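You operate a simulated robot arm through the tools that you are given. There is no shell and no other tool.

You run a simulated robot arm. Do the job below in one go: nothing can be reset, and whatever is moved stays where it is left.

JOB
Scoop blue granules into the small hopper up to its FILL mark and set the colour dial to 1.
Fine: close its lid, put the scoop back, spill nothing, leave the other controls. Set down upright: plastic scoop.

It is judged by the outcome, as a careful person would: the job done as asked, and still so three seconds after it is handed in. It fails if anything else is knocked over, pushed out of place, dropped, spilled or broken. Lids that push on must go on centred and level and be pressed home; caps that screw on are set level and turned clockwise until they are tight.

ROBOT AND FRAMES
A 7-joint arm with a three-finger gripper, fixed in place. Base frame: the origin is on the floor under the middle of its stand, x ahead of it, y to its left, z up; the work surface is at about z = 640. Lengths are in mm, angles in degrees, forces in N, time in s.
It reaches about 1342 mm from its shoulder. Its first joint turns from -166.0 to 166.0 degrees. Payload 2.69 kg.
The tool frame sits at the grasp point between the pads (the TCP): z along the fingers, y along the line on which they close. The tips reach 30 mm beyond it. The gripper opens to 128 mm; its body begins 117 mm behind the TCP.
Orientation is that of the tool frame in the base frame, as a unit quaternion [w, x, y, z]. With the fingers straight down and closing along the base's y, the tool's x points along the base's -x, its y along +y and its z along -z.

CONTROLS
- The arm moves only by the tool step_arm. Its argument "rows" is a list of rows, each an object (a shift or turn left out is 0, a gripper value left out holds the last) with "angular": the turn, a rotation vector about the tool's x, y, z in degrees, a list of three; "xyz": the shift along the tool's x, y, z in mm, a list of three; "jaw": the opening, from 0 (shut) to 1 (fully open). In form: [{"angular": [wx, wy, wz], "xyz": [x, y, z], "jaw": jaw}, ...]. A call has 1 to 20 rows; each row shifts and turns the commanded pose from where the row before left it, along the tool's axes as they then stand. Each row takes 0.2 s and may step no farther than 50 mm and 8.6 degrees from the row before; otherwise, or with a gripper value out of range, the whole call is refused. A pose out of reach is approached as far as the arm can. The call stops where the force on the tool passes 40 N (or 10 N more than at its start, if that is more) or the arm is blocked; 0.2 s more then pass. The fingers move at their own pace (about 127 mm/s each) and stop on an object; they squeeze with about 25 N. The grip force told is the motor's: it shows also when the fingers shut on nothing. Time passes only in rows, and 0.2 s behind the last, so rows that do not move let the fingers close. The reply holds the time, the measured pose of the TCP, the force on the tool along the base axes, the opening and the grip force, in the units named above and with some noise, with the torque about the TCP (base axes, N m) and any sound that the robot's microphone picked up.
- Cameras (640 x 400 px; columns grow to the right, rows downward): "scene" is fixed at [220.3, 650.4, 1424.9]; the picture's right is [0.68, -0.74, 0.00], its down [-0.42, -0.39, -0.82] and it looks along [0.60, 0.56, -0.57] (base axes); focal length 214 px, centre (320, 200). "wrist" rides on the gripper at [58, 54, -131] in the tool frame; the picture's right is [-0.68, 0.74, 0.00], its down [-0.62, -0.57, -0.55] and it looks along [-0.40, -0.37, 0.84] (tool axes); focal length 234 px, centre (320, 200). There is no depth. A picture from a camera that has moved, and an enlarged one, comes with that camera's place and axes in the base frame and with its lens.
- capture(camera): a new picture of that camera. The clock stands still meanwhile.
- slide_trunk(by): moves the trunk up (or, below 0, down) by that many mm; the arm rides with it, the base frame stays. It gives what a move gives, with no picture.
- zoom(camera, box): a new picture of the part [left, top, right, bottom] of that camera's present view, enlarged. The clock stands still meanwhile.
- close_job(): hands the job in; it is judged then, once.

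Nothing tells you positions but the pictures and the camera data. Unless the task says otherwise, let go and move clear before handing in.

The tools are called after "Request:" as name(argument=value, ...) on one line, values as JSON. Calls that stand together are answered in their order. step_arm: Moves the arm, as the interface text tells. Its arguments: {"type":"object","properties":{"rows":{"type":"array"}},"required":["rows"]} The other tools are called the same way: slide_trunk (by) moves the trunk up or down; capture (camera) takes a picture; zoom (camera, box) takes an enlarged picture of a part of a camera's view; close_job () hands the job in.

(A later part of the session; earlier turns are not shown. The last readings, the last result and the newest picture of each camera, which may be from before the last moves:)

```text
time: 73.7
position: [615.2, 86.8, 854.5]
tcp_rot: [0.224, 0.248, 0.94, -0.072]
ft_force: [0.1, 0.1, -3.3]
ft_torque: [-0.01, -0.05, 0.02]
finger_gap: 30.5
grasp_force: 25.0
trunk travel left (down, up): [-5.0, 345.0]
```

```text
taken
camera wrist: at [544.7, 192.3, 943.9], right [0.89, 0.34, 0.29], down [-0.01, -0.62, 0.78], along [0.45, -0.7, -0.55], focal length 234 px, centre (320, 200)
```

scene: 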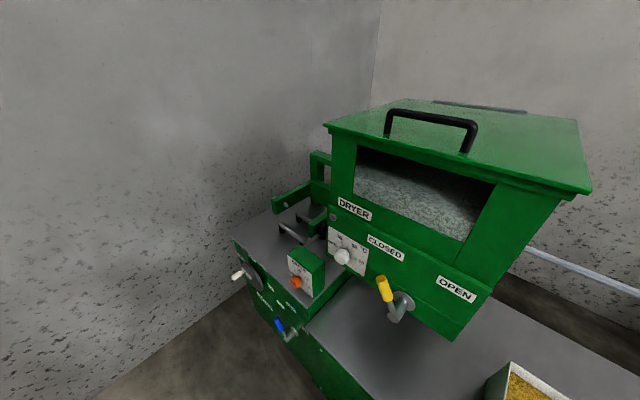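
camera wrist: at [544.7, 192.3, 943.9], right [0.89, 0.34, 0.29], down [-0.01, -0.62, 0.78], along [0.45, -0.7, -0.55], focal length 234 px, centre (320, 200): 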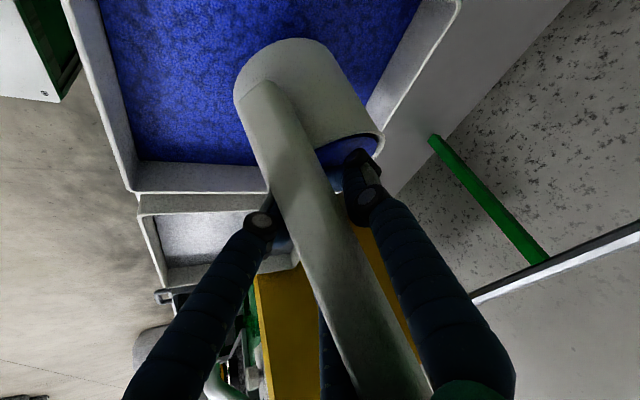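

The swing is stable. I'm finishing it, then levelling the cup in small steps.

Request:
step_arm(rows=[{"angular": [2.65, 0, 5.38]}, {"angular": [2.65, 0, 5.38]}, {"angular": [2.65, 0, 5.38]}, {"angular": [2.65, 0, 5.38]}, {"angular": [2.65, 0, 5.38]}, {"angular": [0, -4, 0]}, {"angular": [0, -4, 0]}, {"angular": [0, -4, 0]}, {"angular": [0, -4, 0]}, {"angular": [0, -4, 0]}])

Request:
capture(camera="wrist")

Request:
zoom(camera="wrist", box=[220, 20, 440, 240])

```text
time: 75.9
position: [615.6, 88.4, 854.9]
tcp_rot: [0.348, 0.453, 0.794, -0.206]
ft_force: [0.2, 0.6, -2.9]
ft_torque: [-0.03, 0.01, 0.0]
finger_gap: 29.8
grasp_force: 24.6
trunk travel left (down, up): [-5.0, 345.0]
```

```text
taken
camera wrist: at [592.6, 233.6, 899.4], right [0.87, -0.02, 0.49], down [-0.48, -0.29, 0.83], along [0.12, -0.96, -0.26], focal length 234 px, centre (320, 200)
```

wrist: 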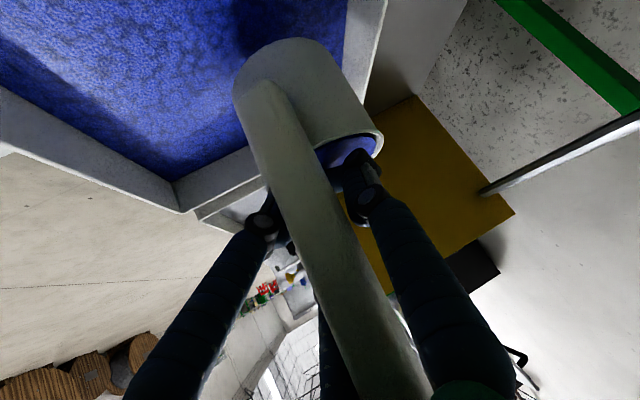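

```text
1.82 times, centred on (330, 130) of wrist
camera zoom: at [592.6, 233.6, 899.4], right [0.87, -0.02, 0.49], down [-0.48, -0.29, 0.83], along [0.12, -0.96, -0.26], focal length 426 px, centre (302, 327)
```

zoom: 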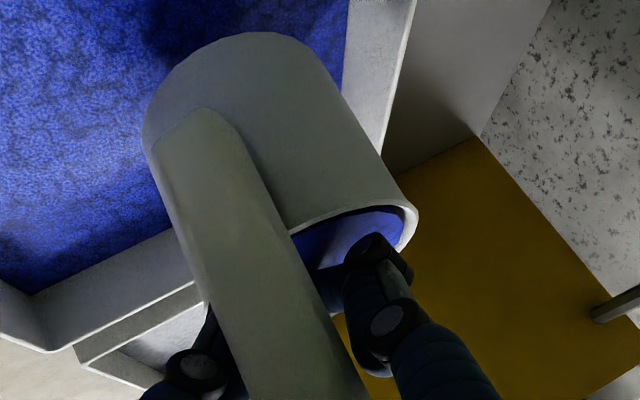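

The cup is close to upright over the bin at z≈855. I'm raising it 60 mm, then moving slowly left over the yellow bin toward the scoop's home.

Request:
step_arm(rows=[{"xyz": [-7.4, 0, -6.7]}, {"xyz": [-14.8, 0, -13.4]}, {"xyz": [-14.8, 0, -13.4]}, {"xyz": [-7.4, 0, -6.7]}, {"xyz": [6.9, 6, -7.7]}, {"xyz": [13.8, 12.1, -15.4]}, {"xyz": [13.8, 12.1, -15.4]}, {"xyz": [13.8, 12.1, -15.4]}, {"xyz": [13.8, 12.1, -15.4]}, {"xyz": [13.8, 12.1, -15.4]}, {"xyz": [13.8, 12.1, -15.4]}, {"xyz": [13.8, 12.1, -15.4]}, {"xyz": [13.8, 12.1, -15.4]}, {"xyz": [13.8, 12.1, -15.4]}, {"xyz": [13.8, 12.1, -15.4]}, {"xyz": [6.9, 6, -7.7]}])

Request:
capture(camera="wrist")

Request:
capture(camera="scene")

```text
time: 79.3
position: [616.6, 352.9, 914.7]
tcp_rot: [0.348, 0.453, 0.795, -0.206]
ft_force: [-0.6, -0.4, -4.0]
ft_torque: [-0.06, -0.01, 0.02]
finger_gap: 28.7
grasp_force: 25.2
trunk travel left (down, up): [-5.0, 345.0]
```

```text
taken
camera wrist: at [593.7, 498.2, 959.5], right [0.87, -0.02, 0.49], down [-0.47, -0.29, 0.83], along [0.12, -0.96, -0.26], focal length 234 px, centre (320, 200)
```

wrist: 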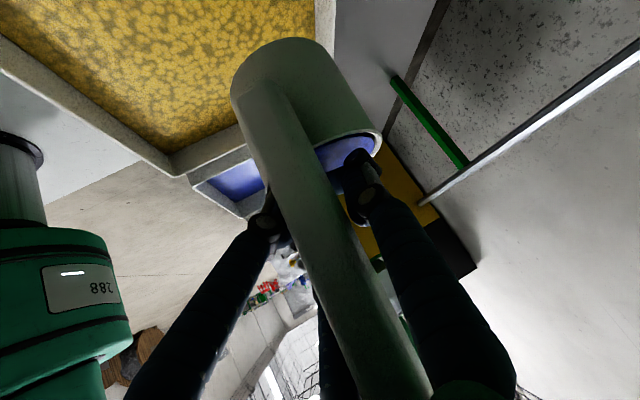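

```text
taken
```

scene: 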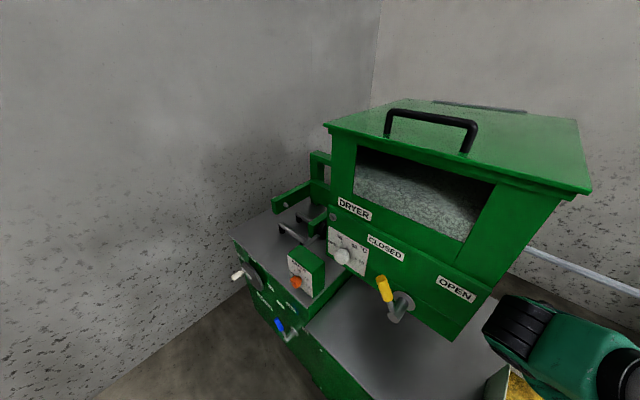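

No spill is visible. I'm turning the hand back to face forward here, since there is room at this y, before going over the home spot.

Request:
step_arm(rows=[{"angular": [-5.54, -0.09, -5.03]}, {"angular": [-5.54, -0.09, -5.03]}, {"angular": [-5.54, -0.09, -5.03]}, {"angular": [-5.54, -0.09, -5.03]}, {"angular": [-5.54, -0.09, -5.03]}, {"angular": [-5.54, -0.09, -5.03]}, {"angular": [-5.54, -0.09, -5.03]}, {"angular": [-5.54, -0.09, -5.03]}])

Request:
capture(camera="wrist")

```text
time: 81.1
position: [617.5, 352.3, 913.9]
tcp_rot: [0.404, -0.004, 0.915, -0.004]
ft_force: [-0.3, -0.1, -3.8]
ft_torque: [-0.07, 0.0, -0.04]
finger_gap: 28.5
grasp_force: 25.2
trunk travel left (down, up): [-5.0, 345.0]
```

```text
taken
camera wrist: at [479.5, 405.7, 959.0], right [0.45, 0.74, 0.49], down [0.01, -0.56, 0.83], along [0.89, -0.37, -0.26], focal length 234 px, centre (320, 200)
```

wrist: 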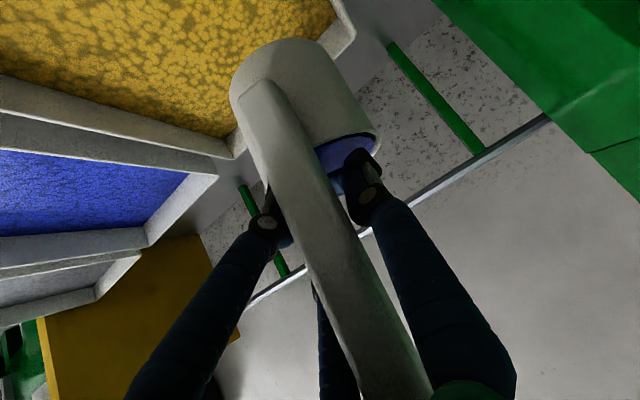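

Now facing forward. I'm zooming in to measure how the scoop sits in the hand before setting it down.

Request:
zoom(camera="wrist", box=[200, 20, 440, 220])

Request:
zoom(camera="wrist", box=[220, 200, 460, 400])

```text
2.00 times, centred on (320, 120) of wrist
camera zoom: at [479.5, 405.7, 959.0], right [0.45, 0.74, 0.49], down [0.01, -0.56, 0.83], along [0.89, -0.37, -0.26], focal length 468 px, centre (320, 360)
```

zoom: 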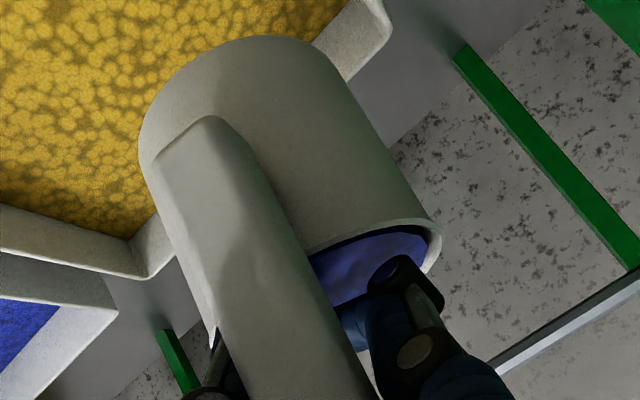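

```text
2.00 times, centred on (340, 300) of wrist
camera zoom: at [479.5, 405.7, 959.0], right [0.45, 0.74, 0.49], down [0.01, -0.56, 0.83], along [0.89, -0.37, -0.26], focal length 468 px, centre (280, 0)
```

zoom: 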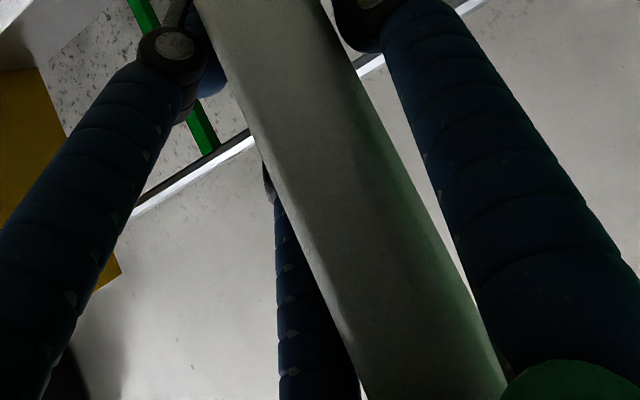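

By my estimate the scoop is within about 4° of upright in the hand, with its cup bottom about 100 mm below the TCP. I'm correcting that lean, moving over the home spot and lowering partway.

Request:
step_arm(rows=[{"angular": [2.7, 3, -2.96]}, {"xyz": [6.9, 21.2, -7.5]}, {"xyz": [6.9, 21.2, -7.5]}, {"xyz": [6.9, 21.2, -7.5]}, {"xyz": [6.9, 21.2, -7.5]}, {"xyz": [6.9, 21.2, -7.5]}, {"xyz": [6.9, 21.2, -7.5]}, {"xyz": [6.9, 21.2, -7.5]}, {"xyz": [6.9, 21.2, -7.5]}, {"xyz": [17, 0, 15.5]}, {"xyz": [17, 0, 15.5]}, {"xyz": [17, 0, 15.5]}, {"xyz": [17, 0, 15.5]}])

Request:
capture(camera="wrist")

Request:
zoom(camera="scene", box=[360, 300, 560, 400])

```text
time: 83.9
position: [529.1, 513.7, 812.6]
tcp_rot: [0.38, -0.016, 0.924, -0.035]
ft_force: [-0.3, -0.6, -3.7]
ft_torque: [-0.05, 0.0, 0.02]
finger_gap: 28.9
grasp_force: 25.1
trunk travel left (down, up): [-5.0, 345.0]
```

```text
taken
camera wrist: at [394.2, 571.2, 861.1], right [0.48, 0.77, 0.42], down [0.05, -0.5, 0.87], along [0.88, -0.39, -0.28], focal length 234 px, centre (320, 200)
```

wrist: 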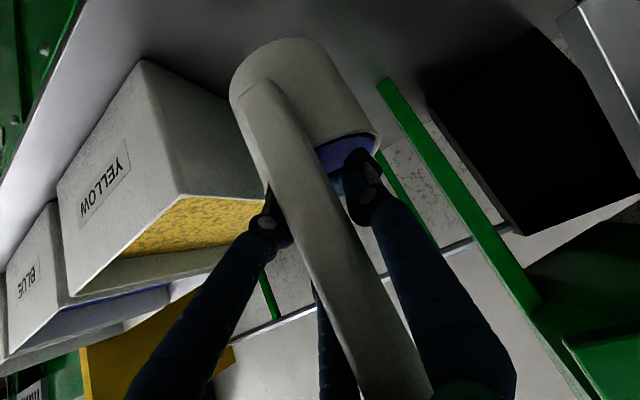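

```text
3.20 times, centred on (460, 350) of scene
camera zoom: at [220.3, 650.4, 1424.9], right [0.68, -0.74, 0.0], down [-0.42, -0.39, -0.82], along [0.6, 0.56, -0.57], focal length 686 px, centre (-128, -280)
```

zoom: 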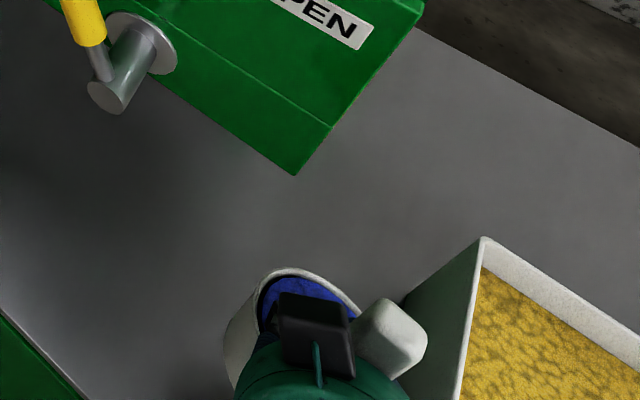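

The cup, with blue in it, is right over its home spot. I'm shifting about 14 mm to match the original place and lowering carefully.

Request:
step_arm(rows=[{"xyz": [-7, 11, 5.7]}, {"xyz": [10.5, 1.2, 10.6]}, {"xyz": [10.5, 1.2, 10.6]}, {"xyz": [10.5, 1.2, 10.6]}, {"xyz": [7, 0.8, 7]}])

Request:
zoom(camera="scene", box=[400, 340, 500, 400])

Request:
capture(camera="wrist")

```text
time: 85.1
position: [539.2, 524.6, 757.6]
tcp_rot: [0.38, -0.016, 0.924, -0.037]
ft_force: [-0.6, 0.1, -3.3]
ft_torque: [-0.01, -0.03, 0.01]
finger_gap: 28.3
grasp_force: 25.1
trunk travel left (down, up): [-5.0, 345.0]
```

```text
6.40 times, centred on (450, 370) of scene
camera zoom: at [220.3, 650.4, 1424.9], right [0.68, -0.74, 0.0], down [-0.42, -0.39, -0.82], along [0.6, 0.56, -0.57], focal length 1373 px, centre (-512, -888)
```

zoom: 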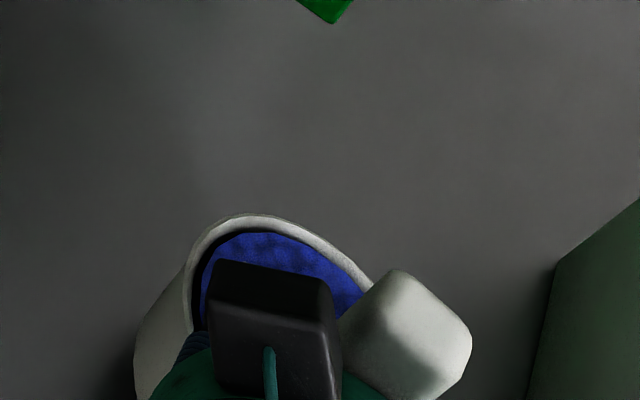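

```text
taken
camera wrist: at [403.4, 582.4, 806.2], right [0.48, 0.77, 0.41], down [0.05, -0.5, 0.87], along [0.88, -0.39, -0.28], focal length 234 px, centre (320, 200)
```

wrist: 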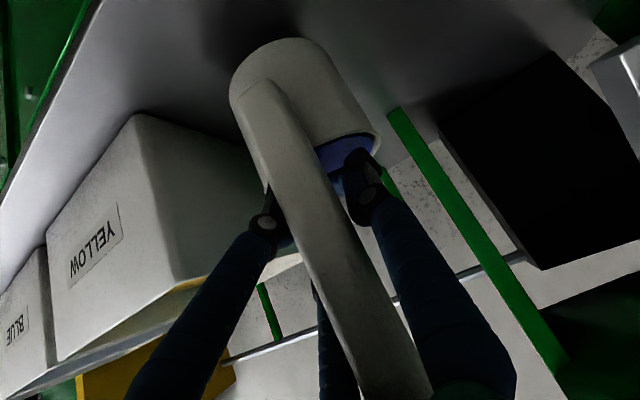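

The cup is nearly full and almost down. I'm lowering in 5 mm steps to find the bench.

Request:
step_arm(rows=[{"xyz": [3.5, 0.4, 3.5]}, {"xyz": [3.5, 0.4, 3.5]}])

Request:
step_arm(rows=[{"xyz": [2.5, 0.3, 2.5]}, {"xyz": [2.5, 0.3, 2.5]}])

```text
time: 85.7
position: [539.1, 525.4, 746.8]
tcp_rot: [0.379, -0.017, 0.924, -0.037]
ft_force: [0.5, -0.5, -3.6]
ft_torque: [-0.03, -0.04, 0.0]
finger_gap: 28.6
grasp_force: 24.7
trunk travel left (down, up): [-5.0, 345.0]
```

```text
time: 86.3
position: [539.9, 524.4, 740.6]
tcp_rot: [0.38, -0.017, 0.924, -0.037]
ft_force: [0.5, -0.3, -3.2]
ft_torque: [0.01, -0.06, -0.01]
finger_gap: 28.4
grasp_force: 24.9
trunk travel left (down, up): [-5.0, 345.0]
```

No contact yet at z≈741. I'm continuing down in small steps.

Request:
step_arm(rows=[{"xyz": [2.5, 0.3, 2.5]}, {"xyz": [2.5, 0.3, 2.5]}])

Request:
step_arm(rows=[{"xyz": [2.5, 0.3, 2.5]}, {"xyz": [2.5, 0.3, 2.5]}])

Request:
zoom(camera="scene", box=[400, 340, 500, 400])

```text
time: 86.9
position: [539.9, 524.2, 732.8]
tcp_rot: [0.379, -0.017, 0.924, -0.037]
ft_force: [1.2, 0.0, -4.4]
ft_torque: [-0.02, -0.04, 0.0]
finger_gap: 28.2
grasp_force: 25.3
trunk travel left (down, up): [-5.0, 345.0]
```

```text
time: 87.5
position: [538.7, 526.1, 729.4]
tcp_rot: [0.381, -0.017, 0.924, -0.035]
ft_force: [-7.2, 1.6, 19.2]
ft_torque: [-0.02, -0.28, 0.0]
finger_gap: 28.8
grasp_force: 25.5
trunk travel left (down, up): [-5.0, 345.0]
```

```text
6.40 times, centred on (450, 370) of scene
camera zoom: at [220.3, 650.4, 1424.9], right [0.68, -0.74, 0.0], down [-0.42, -0.39, -0.82], along [0.6, 0.56, -0.57], focal length 1373 px, centre (-512, -888)
```

zoom: 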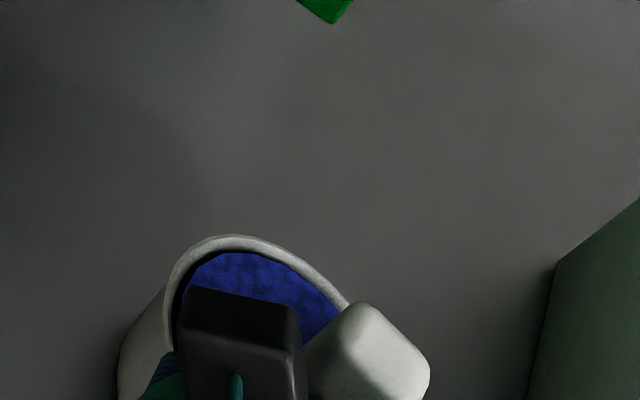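

The bench was reached at z≈731, at about 20 N. I'm easing up 2 mm, opening the fingers slightly and checking that the scoop stands by itself.

Request:
step_arm(rows=[{"xyz": [-1.4, -0.2, -1.4]}, {"jaw": 0.3}, {"jaw": 0.36}, {}])

Request:
capture(camera="wrist")

Request:
zoom(camera="scene", box=[400, 340, 500, 400])

```text
time: 88.5
position: [538.4, 523.4, 728.4]
tcp_rot: [0.379, -0.017, 0.924, -0.038]
ft_force: [-0.7, 0.8, 2.4]
ft_torque: [0.0, -0.22, 0.04]
finger_gap: 52.9
grasp_force: 0.0
trunk travel left (down, up): [-5.0, 345.0]
```

```text
taken
camera wrist: at [403.5, 581.4, 776.7], right [0.48, 0.77, 0.41], down [0.05, -0.5, 0.87], along [0.88, -0.39, -0.28], focal length 234 px, centre (320, 200)
```

wrist: 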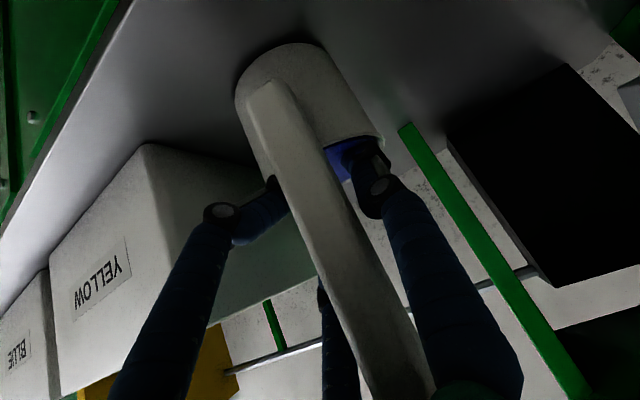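

```text
6.40 times, centred on (450, 370) of scene
camera zoom: at [220.3, 650.4, 1424.9], right [0.68, -0.74, 0.0], down [-0.42, -0.39, -0.82], along [0.6, 0.56, -0.57], focal length 1373 px, centre (-512, -888)
```

zoom: 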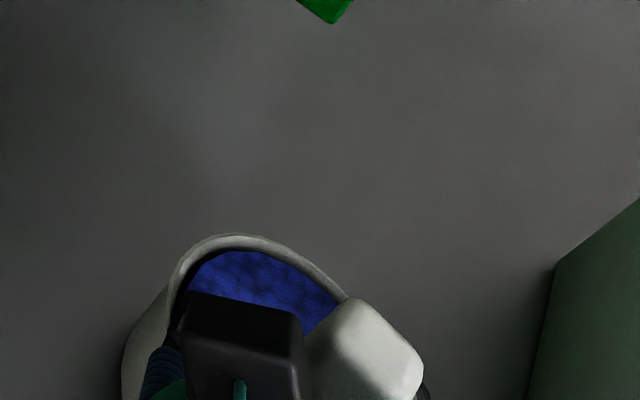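

The scoop stands on its own with the granules in it. I'm retreating the fingers along their own axis, slowly at first.

Request:
step_arm(rows=[{"xyz": [0, 0, -10]}, {"xyz": [0, 0, -15]}, {"xyz": [0, 0, -15]}])

Request:
capture(camera="wrist")

Request:
zoom(camera="scene", box=[400, 340, 500, 400])

```text
time: 89.3
position: [511.1, 525.4, 757.5]
tcp_rot: [0.38, -0.017, 0.924, -0.037]
ft_force: [-1.1, -1.4, 3.6]
ft_torque: [-0.13, 0.07, -0.02]
finger_gap: 46.3
grasp_force: 0.1
trunk travel left (down, up): [-5.0, 345.0]
```

```text
taken
camera wrist: at [375.5, 583.0, 806.6], right [0.48, 0.77, 0.41], down [0.05, -0.5, 0.87], along [0.88, -0.39, -0.28], focal length 234 px, centre (320, 200)
```

wrist: 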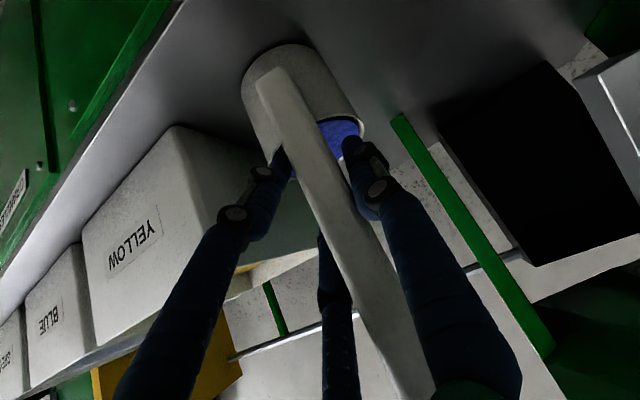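

```text
6.40 times, centred on (450, 370) of scene
camera zoom: at [220.3, 650.4, 1424.9], right [0.68, -0.74, 0.0], down [-0.42, -0.39, -0.82], along [0.6, 0.56, -0.57], focal length 1373 px, centre (-512, -888)
```

zoom: 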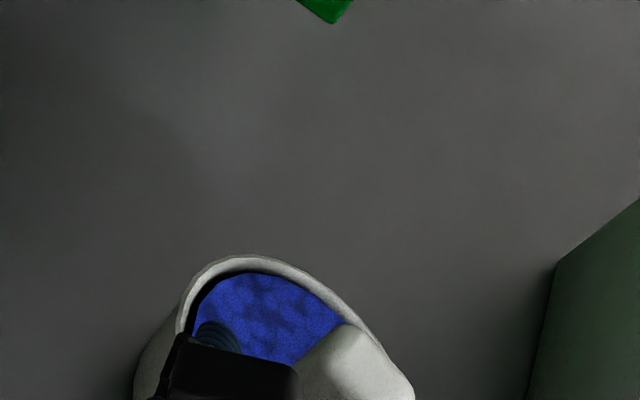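

One fingertip dragged on the cup's inner wall and the scoop shifted about a centimetre, but it is still upright. I'm going straight up along the handle now to clear the rim.

Request:
step_arm(rows=[{"xyz": [-10.5, -1.2, -10.6]}, {"xyz": [-14, -1.5, -14.1]}, {"xyz": [-14, -1.5, -14.1]}])

Request:
capture(camera="wrist")

Request:
zoom(camera="scene", box=[400, 340, 500, 400])

```text
time: 90.1
position: [510.0, 526.5, 810.8]
tcp_rot: [0.379, -0.017, 0.925, -0.038]
ft_force: [-0.3, 0.5, 0.0]
ft_torque: [-0.05, -0.03, -0.01]
finger_gap: 46.0
grasp_force: 0.0
trunk travel left (down, up): [-5.0, 345.0]
```

```text
taken
camera wrist: at [375.6, 584.2, 859.1], right [0.48, 0.77, 0.41], down [0.06, -0.5, 0.87], along [0.88, -0.39, -0.28], focal length 234 px, centre (320, 200)
```

wrist: 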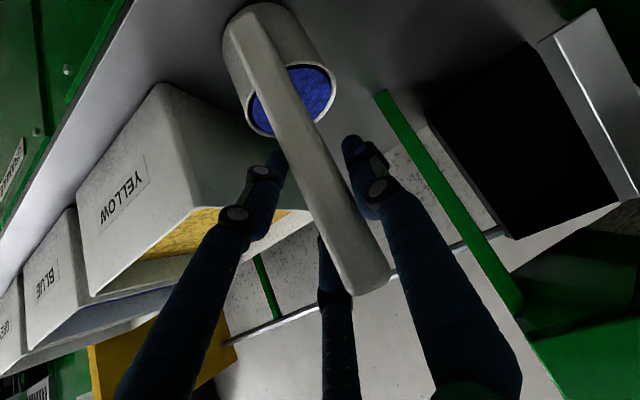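

```text
6.40 times, centred on (450, 370) of scene
camera zoom: at [220.3, 650.4, 1424.9], right [0.68, -0.74, 0.0], down [-0.42, -0.39, -0.82], along [0.6, 0.56, -0.57], focal length 1373 px, centre (-512, -888)
```

zoom: 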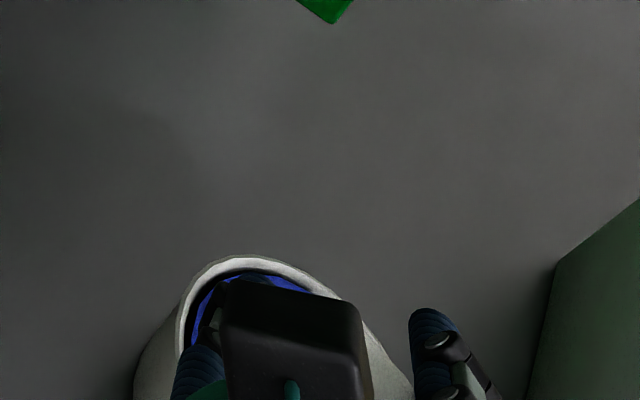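

The hand is free of the cup and the scoop stands upright with its load, about 26 mm nearer the robot than its original spot. I'm retreating, setting the shallow 26° pitch and looking again for a clean regrasp near the handle top.

Request:
step_arm(rows=[{"xyz": [0, 0, -25]}, {"xyz": [0, 0, -35]}, {"xyz": [0, 0, -40], "jaw": 0.55}, {"angular": [-0.89, -6.34, 1.31]}, {"angular": [-0.89, -6.34, 1.31]}, {"angular": [-0.89, -6.34, 1.31]}])

Request:
capture(camera="wrist")

Request:
zoom(camera="scene", box=[380, 320, 520, 400])

```text
time: 91.5
position: [440.7, 532.4, 883.4]
tcp_rot: [0.529, 0.001, 0.849, 0.001]
ft_force: [-0.2, -0.3, 0.2]
ft_torque: [-0.01, 0.06, 0.06]
finger_gap: 70.4
grasp_force: 0.2
trunk travel left (down, up): [-5.0, 345.0]
```

```text
taken
camera wrist: at [295.9, 585.8, 889.6], right [0.3, 0.73, 0.61], down [-0.22, -0.57, 0.79], along [0.93, -0.37, -0.01], focal length 234 px, centre (320, 200)
```

wrist: 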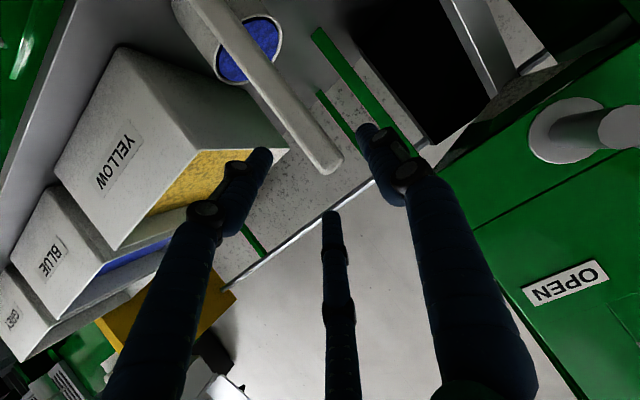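

```text
4.57 times, centred on (450, 360) of scene
camera zoom: at [220.3, 650.4, 1424.9], right [0.68, -0.74, 0.0], down [-0.42, -0.39, -0.82], along [0.6, 0.56, -0.57], focal length 980 px, centre (-274, -531)
```

zoom: 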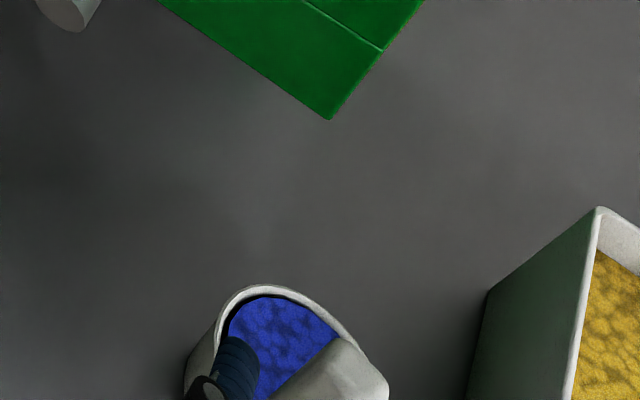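

No spill is visible. The scoop is upright, turned about 6°, with its handle near (492, 533). I'm turning the hand to match and advancing so the handle sits between the fingers.

Request:
step_arm(rows=[{"angular": [5.39, 0, 2.65]}, {"xyz": [25.5, -0.9, 0]}, {"xyz": [0, 0, 23]}, {"xyz": [0, 0, 23]}, {"xyz": [0, 0, 23]}])

Request:
capture(camera="wrist")

Request:
zoom(camera="wrist", box=[220, 60, 460, 260])

```text
time: 92.7
position: [490.7, 528.2, 829.1]
tcp_rot: [0.527, 0.045, 0.848, -0.027]
ft_force: [-0.3, 0.7, 0.4]
ft_torque: [0.02, -0.02, 0.02]
finger_gap: 70.1
grasp_force: 0.1
trunk travel left (down, up): [-5.0, 345.0]
```

```text
taken
camera wrist: at [351.8, 595.7, 836.6], right [0.37, 0.7, 0.61], down [-0.28, -0.54, 0.79], along [0.89, -0.46, -0.01], focal length 234 px, centre (320, 200)
```

wrist: 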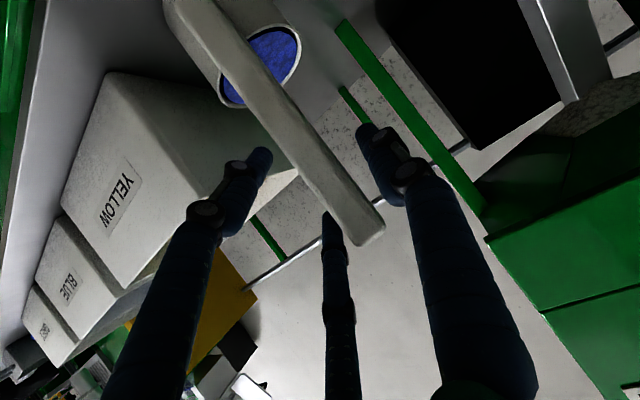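

```text
2.00 times, centred on (340, 160) of wrist
camera zoom: at [351.8, 595.7, 836.6], right [0.37, 0.7, 0.61], down [-0.28, -0.54, 0.79], along [0.89, -0.46, -0.01], focal length 468 px, centre (280, 280)
```

zoom: 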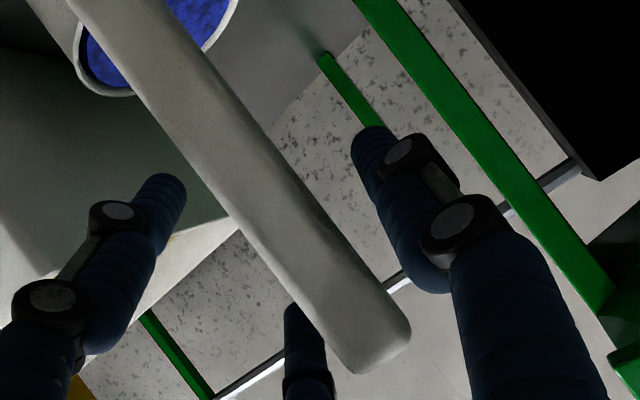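

The handle sits between the fingers just as in the first good grasp. I'm closing on it.

Request:
step_arm(rows=[{"xyz": [0, 0, 2], "jaw": 0.4}, {"jaw": 0.25}, {"jaw": 0.12}, {"jaw": 0.0}, {"jaw": 0.0}, {"jaw": 0.0}])

Request:
capture(camera="wrist")

Request:
zoom(camera="scene", box=[380, 320, 520, 400])

```text
time: 94.1
position: [490.9, 526.1, 829.4]
tcp_rot: [0.527, 0.044, 0.848, -0.027]
ft_force: [-0.4, -0.9, 0.0]
ft_torque: [-0.34, -0.06, -0.1]
finger_gap: 35.8
grasp_force: 24.8
trunk travel left (down, up): [-5.0, 345.0]
```

```text
taken
camera wrist: at [353.3, 595.0, 835.4], right [0.37, 0.7, 0.61], down [-0.28, -0.54, 0.79], along [0.89, -0.47, -0.01], focal length 234 px, centre (320, 200)
```

wrist: 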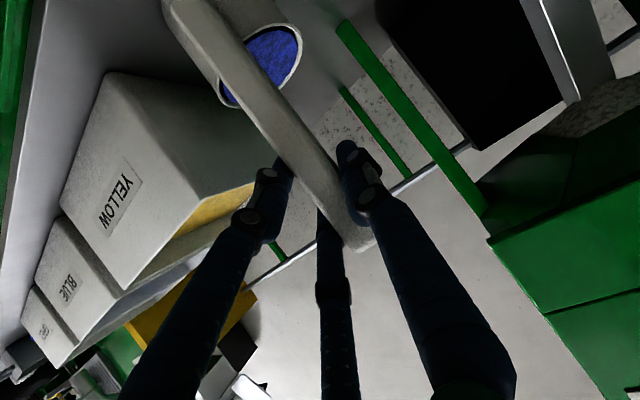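

```text
4.57 times, centred on (450, 360) of scene
camera zoom: at [220.3, 650.4, 1424.9], right [0.68, -0.74, 0.0], down [-0.42, -0.39, -0.82], along [0.6, 0.56, -0.57], focal length 980 px, centre (-274, -531)
```

zoom: 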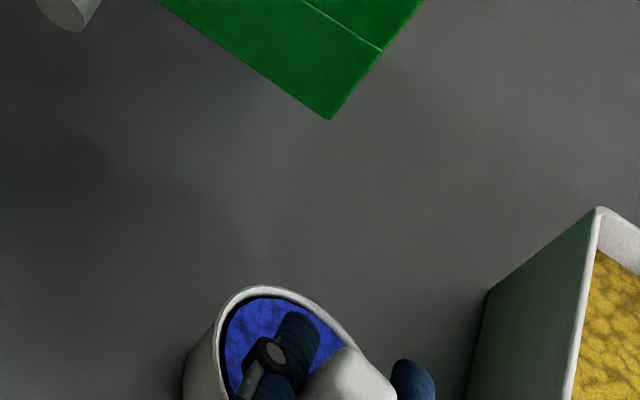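

Solid grasp: gap 36 mm, 25 N. I'm lifting the full scoop straight up, gently.

Request:
step_arm(rows=[{"xyz": [-4.5, 0, -2.2]}, {"xyz": [-9, 0, -4.4]}, {"xyz": [-16, 0, -7.9]}, {"xyz": [-18, 0, -8.8]}, {"xyz": [-18, 0, -8.8]}, {"xyz": [-18, 0, -8.8]}, {"xyz": [-18, 0, -8.8]}, {"xyz": [-18, 0, -8.8]}, {"xyz": [-18, 0, -8.8]}, {"xyz": [-9, 0, -4.4]}])

Request:
capture(camera="wrist")

Request:
zoom(camera="scene", box=[380, 300, 540, 400])

```text
time: 96.3
position: [490.6, 525.9, 991.3]
tcp_rot: [0.527, 0.045, 0.848, -0.028]
ft_force: [-0.3, -0.1, -3.3]
ft_torque: [-0.05, 0.11, 0.04]
finger_gap: 35.3
grasp_force: 25.3
trunk travel left (down, up): [-5.0, 345.0]
```

```text
taken
camera wrist: at [353.0, 594.2, 998.1], right [0.37, 0.7, 0.61], down [-0.28, -0.54, 0.79], along [0.89, -0.47, -0.01], focal length 234 px, centre (320, 200)
```

wrist: 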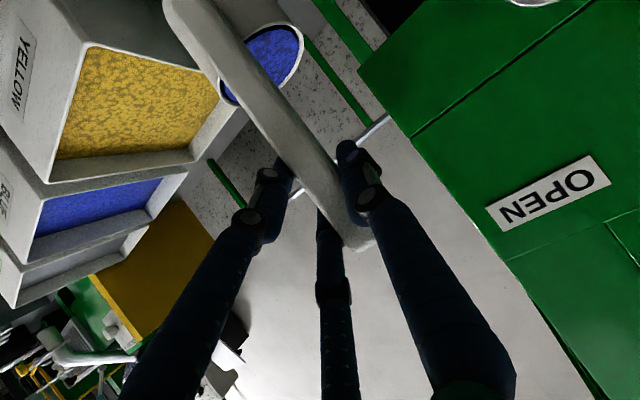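

```text
4.00 times, centred on (460, 350) of scene
camera zoom: at [220.3, 650.4, 1424.9], right [0.68, -0.74, 0.0], down [-0.42, -0.39, -0.82], along [0.6, 0.56, -0.57], focal length 858 px, centre (-240, -400)
```

zoom: 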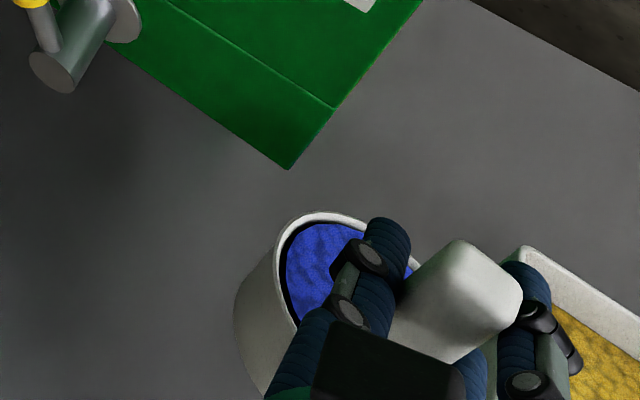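

The load is stable at 3.3 N and just below the rim. I'm moving away from the dryer, then rising to the height of the hopper top.

Request:
step_arm(rows=[{"xyz": [-5, -10, -0.5]}, {"xyz": [-10.7, -20.7, -0.9]}, {"xyz": [-10.7, -20.7, -0.9]}, {"xyz": [-10.7, -20.7, -0.9]}, {"xyz": [-10.7, -20.7, -0.9]}, {"xyz": [-10.7, -20.7, -0.9]}, {"xyz": [-16, -10, -5]}, {"xyz": [-23.5, -1.3, -9.7]}, {"xyz": [-23.5, -1.3, -9.7]}, {"xyz": [-23.5, -1.3, -9.7]}, {"xyz": [-23.5, -1.3, -9.7]}, {"xyz": [-23.5, -1.3, -9.7]}, {"xyz": [-23.5, -1.3, -9.7]}])

Request:
capture(camera="wrist")

```text
time: 99.1
position: [514.0, 389.2, 1214.6]
tcp_rot: [0.526, 0.045, 0.849, -0.028]
ft_force: [1.4, 0.2, -4.0]
ft_torque: [-0.03, 0.09, -0.02]
finger_gap: 35.4
grasp_force: 25.8
trunk travel left (down, up): [-5.0, 345.0]
```

```text
taken
camera wrist: at [376.0, 458.5, 1221.9], right [0.37, 0.7, 0.61], down [-0.28, -0.54, 0.8], along [0.89, -0.47, -0.01], focal length 234 px, centre (320, 200)
```

wrist: 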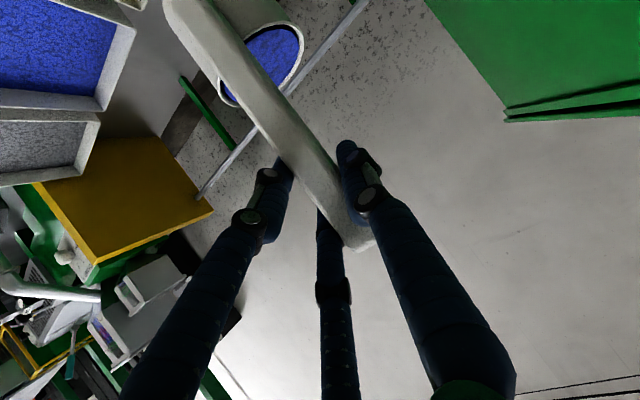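

Still level. I'm rising further, then swinging across in front at a larger reach so the wrist stays clear of the base column.

Request:
step_arm(rows=[{"xyz": [-29.9, 1.8, 4.1]}, {"xyz": [-29.9, 1.8, 4.1]}, {"xyz": [-29.9, 1.8, 4.1]}, {"xyz": [-29.9, 1.8, 4.1]}, {"xyz": [-29.9, 1.8, 4.1]}, {"xyz": [-29.9, 1.8, 4.1]}, {"xyz": [-29.9, 1.8, 4.1]}, {"xyz": [-7.8, -27.2, 15.8]}, {"xyz": [-7.8, -27.2, 15.8]}, {"xyz": [-7.8, -27.2, 15.8]}, {"xyz": [-7.8, -27.2, 15.8]}, {"xyz": [-7.8, -27.2, 15.8]}])

Request:
capture(camera="wrist")

```text
time: 101.7
position: [707.0, 245.0, 1390.8]
tcp_rot: [0.527, 0.043, 0.849, -0.026]
ft_force: [-0.8, -0.6, -4.2]
ft_torque: [-0.02, 0.11, -0.02]
finger_gap: 35.6
grasp_force: 25.3
trunk travel left (down, up): [-5.0, 345.0]
```

```text
taken
camera wrist: at [568.4, 313.9, 1396.2], right [0.37, 0.7, 0.61], down [-0.28, -0.54, 0.79], along [0.89, -0.47, -0.01], focal length 234 px, centre (320, 200)
```

wrist: 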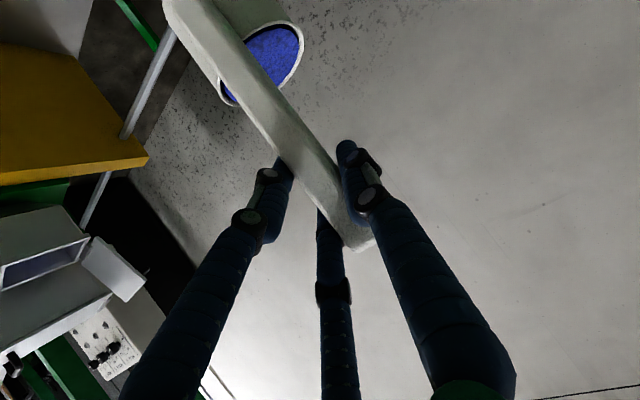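

Everything is steady. I'm continuing right toward the hopper at the same height, approaching it from the front.

Request:
step_arm(rows=[{"xyz": [-2.4, -28.4, 4.9]}, {"xyz": [-2.4, -28.4, 4.9]}, {"xyz": [-2.4, -28.4, 4.9]}, {"xyz": [-2.4, -28.4, 4.9]}, {"xyz": [-2.4, -28.4, 4.9]}, {"xyz": [-2.4, -28.4, 4.9]}, {"xyz": [-2.4, -28.4, 4.9]}, {"xyz": [-2.4, -28.4, 4.9]}, {"xyz": [-2.4, -28.4, 4.9]}, {"xyz": [-2.4, -28.4, 4.9]}, {"xyz": [-2.4, -28.4, 4.9]}, {"xyz": [-2.4, -28.4, 4.9]}])

Request:
capture(camera="wrist")

```text
time: 104.3
position: [734.7, -97.4, 1388.7]
tcp_rot: [0.527, 0.045, 0.848, -0.027]
ft_force: [0.0, 0.6, -3.8]
ft_torque: [-0.01, 0.11, 0.0]
finger_gap: 35.8
grasp_force: 25.3
trunk travel left (down, up): [-5.0, 345.0]
```

```text
taken
camera wrist: at [596.5, -29.6, 1395.4], right [0.38, 0.7, 0.61], down [-0.28, -0.54, 0.79], along [0.88, -0.47, -0.01], focal length 234 px, centre (320, 200)
```

wrist: 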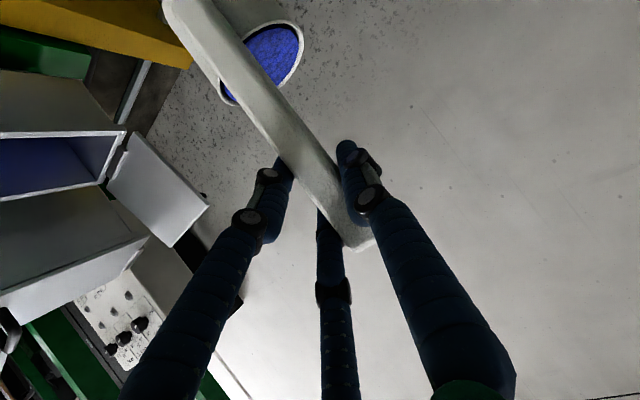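

The hopper and open lid are in view (lid top edge at about x=838, z=1293). The hopper needs only about 14–28 mm more to sit between the two FILL lines, less than a full scoop, so I'll pour in parts. I'm moving over the opening from the front.

Request:
step_arm(rows=[{"angular": [-2.7, 0, -1.33]}, {"angular": [-2.7, 0, -1.33]}, {"xyz": [5.3, -21.9, -10.9]}, {"xyz": [5.3, -21.9, -10.9]}, {"xyz": [5.3, -21.9, -10.9]}, {"xyz": [5.3, -21.9, -10.9]}, {"xyz": [5.3, -21.9, -10.9]}, {"xyz": [5.3, -21.9, -10.9]}, {"xyz": [5.3, -21.9, -10.9]}, {"xyz": [-2.6, -23, 5.2]}, {"xyz": [-2.6, -23, 5.2]}, {"xyz": [-2.6, -23, 5.2]}, {"xyz": [-2.6, -23, 5.2]}, {"xyz": [-2.6, -23, 5.2]}, {"xyz": [-2.6, -23, 5.2]}])

Request:
capture(camera="wrist")

```text
time: 107.5
position: [688.1, -389.7, 1391.1]
tcp_rot: [0.527, 0.0, 0.85, 0.001]
ft_force: [0.6, 0.3, -3.6]
ft_torque: [-0.02, 0.11, -0.03]
finger_gap: 35.3
grasp_force: 25.2
trunk travel left (down, up): [-5.0, 345.0]
```

```text
taken
camera wrist: at [542.5, -336.1, 1396.5], right [0.3, 0.74, 0.61], down [-0.22, -0.57, 0.79], along [0.93, -0.37, -0.01], focal length 234 px, centre (320, 200)
```

wrist: 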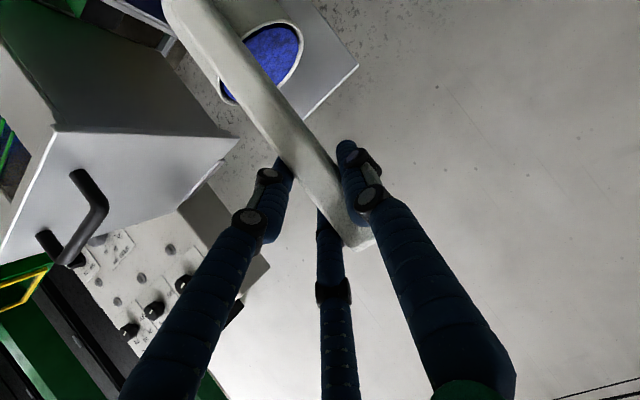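

The cup is over the hopper with the open lid just behind it. I'm lowering slightly and starting a gentle roll, about 40°, to bring the lip over the opening.

Request:
step_arm(rows=[{"xyz": [11.2, -2.5, 0]}, {"xyz": [11.2, -2.5, 0]}, {"angular": [0, -1.03, 5]}, {"angular": [-0.12, -1.02, 6.67]}, {"angular": [-0.24, -1.0, 6.67]}, {"angular": [-0.35, -0.97, 6.67]}, {"angular": [-0.46, -0.92, 6.67]}])

Request:
capture(camera="wrist")

```text
time: 109.1
position: [676.6, -394.8, 1370.5]
tcp_rot: [0.543, 0.226, 0.794, 0.155]
ft_force: [0.0, -0.3, -4.7]
ft_torque: [-0.19, 0.2, 0.0]
finger_gap: 35.3
grasp_force: 25.2
trunk travel left (down, up): [-5.0, 345.0]
```

```text
taken
camera wrist: at [545.3, -318.2, 1397.6], right [0.35, 0.27, 0.9], down [-0.43, -0.8, 0.41], along [0.83, -0.53, -0.16], focal length 234 px, centre (320, 200)
```

wrist: 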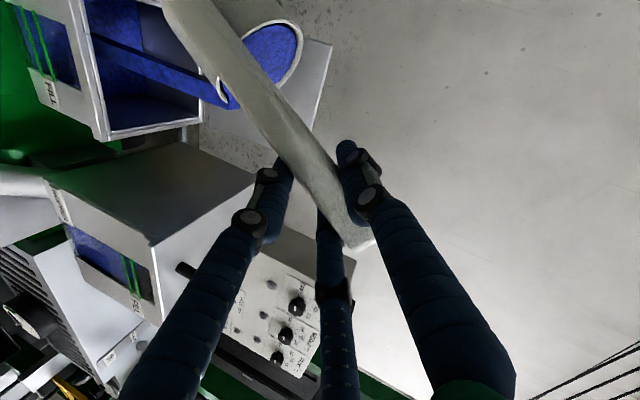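

The pour has already begun, and a blue stream runs from the lip toward the hopper. I'm zooming in to confirm it falls inside the opening.

Request:
zoom(camera="wrist", box=[0, 0, 340, 200])

Request:
zoom(camera="wrist", box=[20, 0, 180, 120])

```text
1.88 times, centred on (170, 100) of wrist
camera zoom: at [545.3, -318.2, 1397.6], right [0.35, 0.27, 0.9], down [-0.43, -0.8, 0.41], along [0.83, -0.53, -0.16], focal length 441 px, centre (602, 388)
```

zoom: 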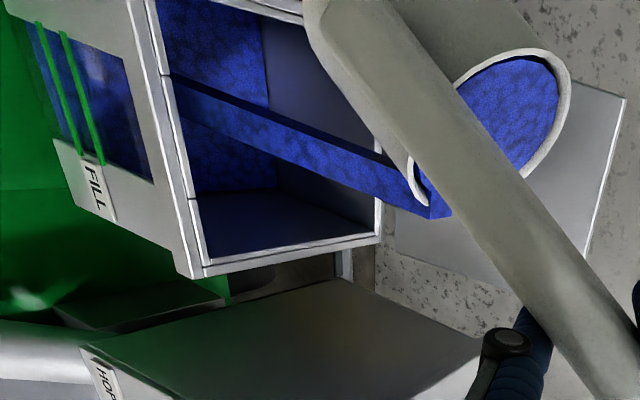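

```text
3.33 times, centred on (100, 60) of wrist
camera zoom: at [545.3, -318.2, 1397.6], right [0.35, 0.27, 0.9], down [-0.43, -0.8, 0.41], along [0.83, -0.53, -0.16], focal length 781 px, centre (1053, 667)
```

zoom: 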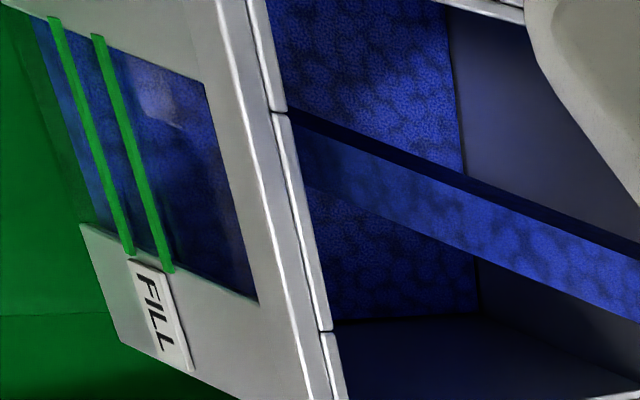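

The stream falls in the middle of the opening. I'm holding this tilt briefly to see whether the flow stops by itself.

Request:
step_arm(rows=[{}, {}, {}])

Request:
zoom(camera="wrist", box=[0, 0, 340, 200])

```text
time: 109.9
position: [676.1, -394.4, 1369.9]
tcp_rot: [0.544, 0.225, 0.794, 0.154]
ft_force: [0.0, 0.8, -3.7]
ft_torque: [-0.22, 0.18, -0.04]
finger_gap: 35.6
grasp_force: 24.9
trunk travel left (down, up): [-5.0, 345.0]
```

```text
1.88 times, centred on (170, 100) of wrist
camera zoom: at [545.3, -318.3, 1397.6], right [0.35, 0.27, 0.9], down [-0.43, -0.8, 0.41], along [0.83, -0.53, -0.16], focal length 441 px, centre (602, 388)
```

zoom: 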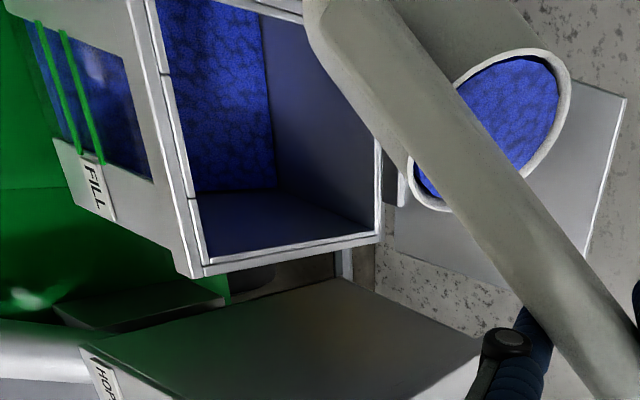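

The flow stopped, so the pour is controllable by tilt. I'm looking closely at the FILL window from here to read the level.

Request:
zoom(camera="wrist", box=[0, 0, 110, 70])

```text
5.71 times, centred on (55, 35) of wrist
camera zoom: at [545.3, -318.3, 1397.6], right [0.35, 0.27, 0.9], down [-0.43, -0.8, 0.41], along [0.83, -0.53, -0.16], focal length 1338 px, centre (1834, 1143)
```

zoom: 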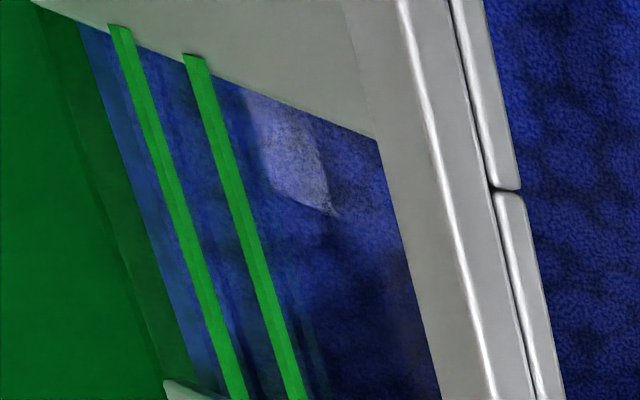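

The level is hard to read from this angle. I'll pour a bit more in small increments, using the weight in hand to track how much has gone.

Request:
step_arm(rows=[{"angular": [-0.3, -0.5, 4]}, {"angular": [-0.3, -0.5, 4]}, {}, {}])

Request:
step_arm(rows=[{}])

Request:
step_arm(rows=[{}])

Request:
zoom(camera="wrist", box=[0, 0, 340, 200])

```text
time: 110.9
position: [676.8, -395.4, 1369.4]
tcp_rot: [0.54, 0.279, 0.77, 0.194]
ft_force: [0.2, -0.1, -3.3]
ft_torque: [-0.24, 0.2, 0.01]
finger_gap: 35.4
grasp_force: 25.4
trunk travel left (down, up): [-5.0, 345.0]
```

```text
time: 111.3
position: [676.0, -395.8, 1368.8]
tcp_rot: [0.539, 0.28, 0.771, 0.195]
ft_force: [0.2, 0.8, -3.4]
ft_torque: [-0.22, 0.22, 0.02]
finger_gap: 35.3
grasp_force: 25.9
trunk travel left (down, up): [-5.0, 345.0]
```

```text
time: 111.7
position: [677.6, -395.5, 1370.8]
tcp_rot: [0.539, 0.279, 0.77, 0.194]
ft_force: [0.3, 0.7, -3.2]
ft_torque: [-0.24, 0.2, -0.03]
finger_gap: 35.2
grasp_force: 24.9
trunk travel left (down, up): [-5.0, 345.0]
```

```text
1.88 times, centred on (170, 100) of wrist
camera zoom: at [549.1, -315.7, 1405.0], right [0.34, 0.13, 0.93], down [-0.48, -0.83, 0.29], along [0.81, -0.55, -0.22], focal length 441 px, centre (602, 388)
```

zoom: 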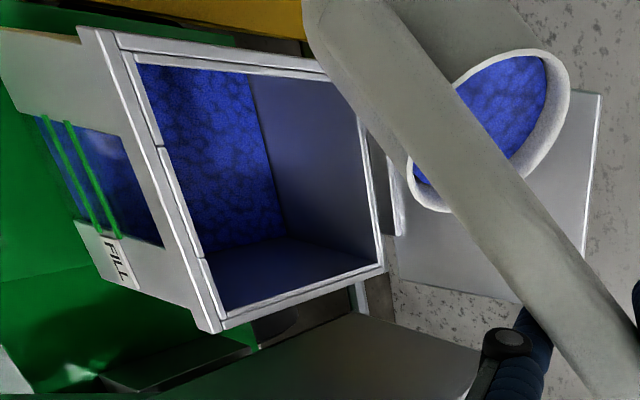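

About a sixth has gone in. I'm shifting slightly to keep the lip centred over the opening and tilting a little more.

Request:
step_arm(rows=[{"xyz": [3, -14.2, -2.2]}, {"xyz": [3, -14.2, -2.2]}, {"angular": [-0.64, -0.77, 4]}, {"angular": [-0.64, -0.77, 4]}, {}, {}])

Request:
step_arm(rows=[{}])

Request:
step_arm(rows=[{}])

Request:
zoom(camera="wrist", box=[0, 0, 340, 200])

```text
time: 113.1
position: [665.0, -413.1, 1349.1]
tcp_rot: [0.538, 0.329, 0.74, 0.235]
ft_force: [-0.2, -0.2, -2.8]
ft_torque: [-0.26, 0.23, -0.02]
finger_gap: 35.4
grasp_force: 24.9
trunk travel left (down, up): [-5.0, 345.0]
```

```text
time: 113.5
position: [665.8, -413.7, 1349.4]
tcp_rot: [0.538, 0.329, 0.74, 0.235]
ft_force: [0.6, 0.4, -3.1]
ft_torque: [-0.2, 0.21, 0.03]
finger_gap: 35.1
grasp_force: 25.3
trunk travel left (down, up): [-5.0, 345.0]
```

```text
time: 113.9
position: [664.2, -413.4, 1348.8]
tcp_rot: [0.538, 0.329, 0.739, 0.236]
ft_force: [0.2, 0.9, -2.7]
ft_torque: [-0.2, 0.19, 0.02]
finger_gap: 35.2
grasp_force: 25.0
trunk travel left (down, up): [-5.0, 345.0]
```

```text
1.88 times, centred on (170, 100) of wrist
camera zoom: at [539.4, -333.0, 1390.4], right [0.31, -0.01, 0.95], down [-0.53, -0.83, 0.17], along [0.79, -0.55, -0.26], focal length 441 px, centre (602, 388)
```

zoom: 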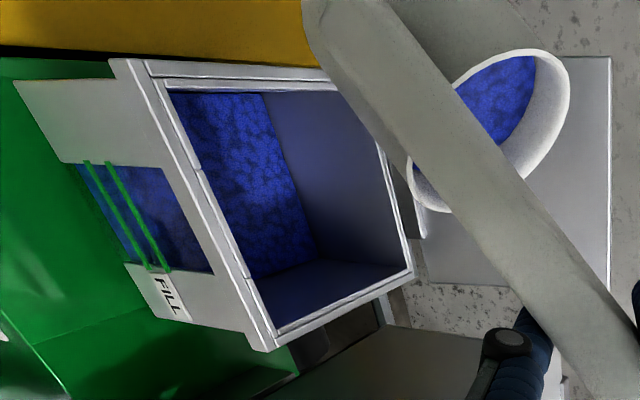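

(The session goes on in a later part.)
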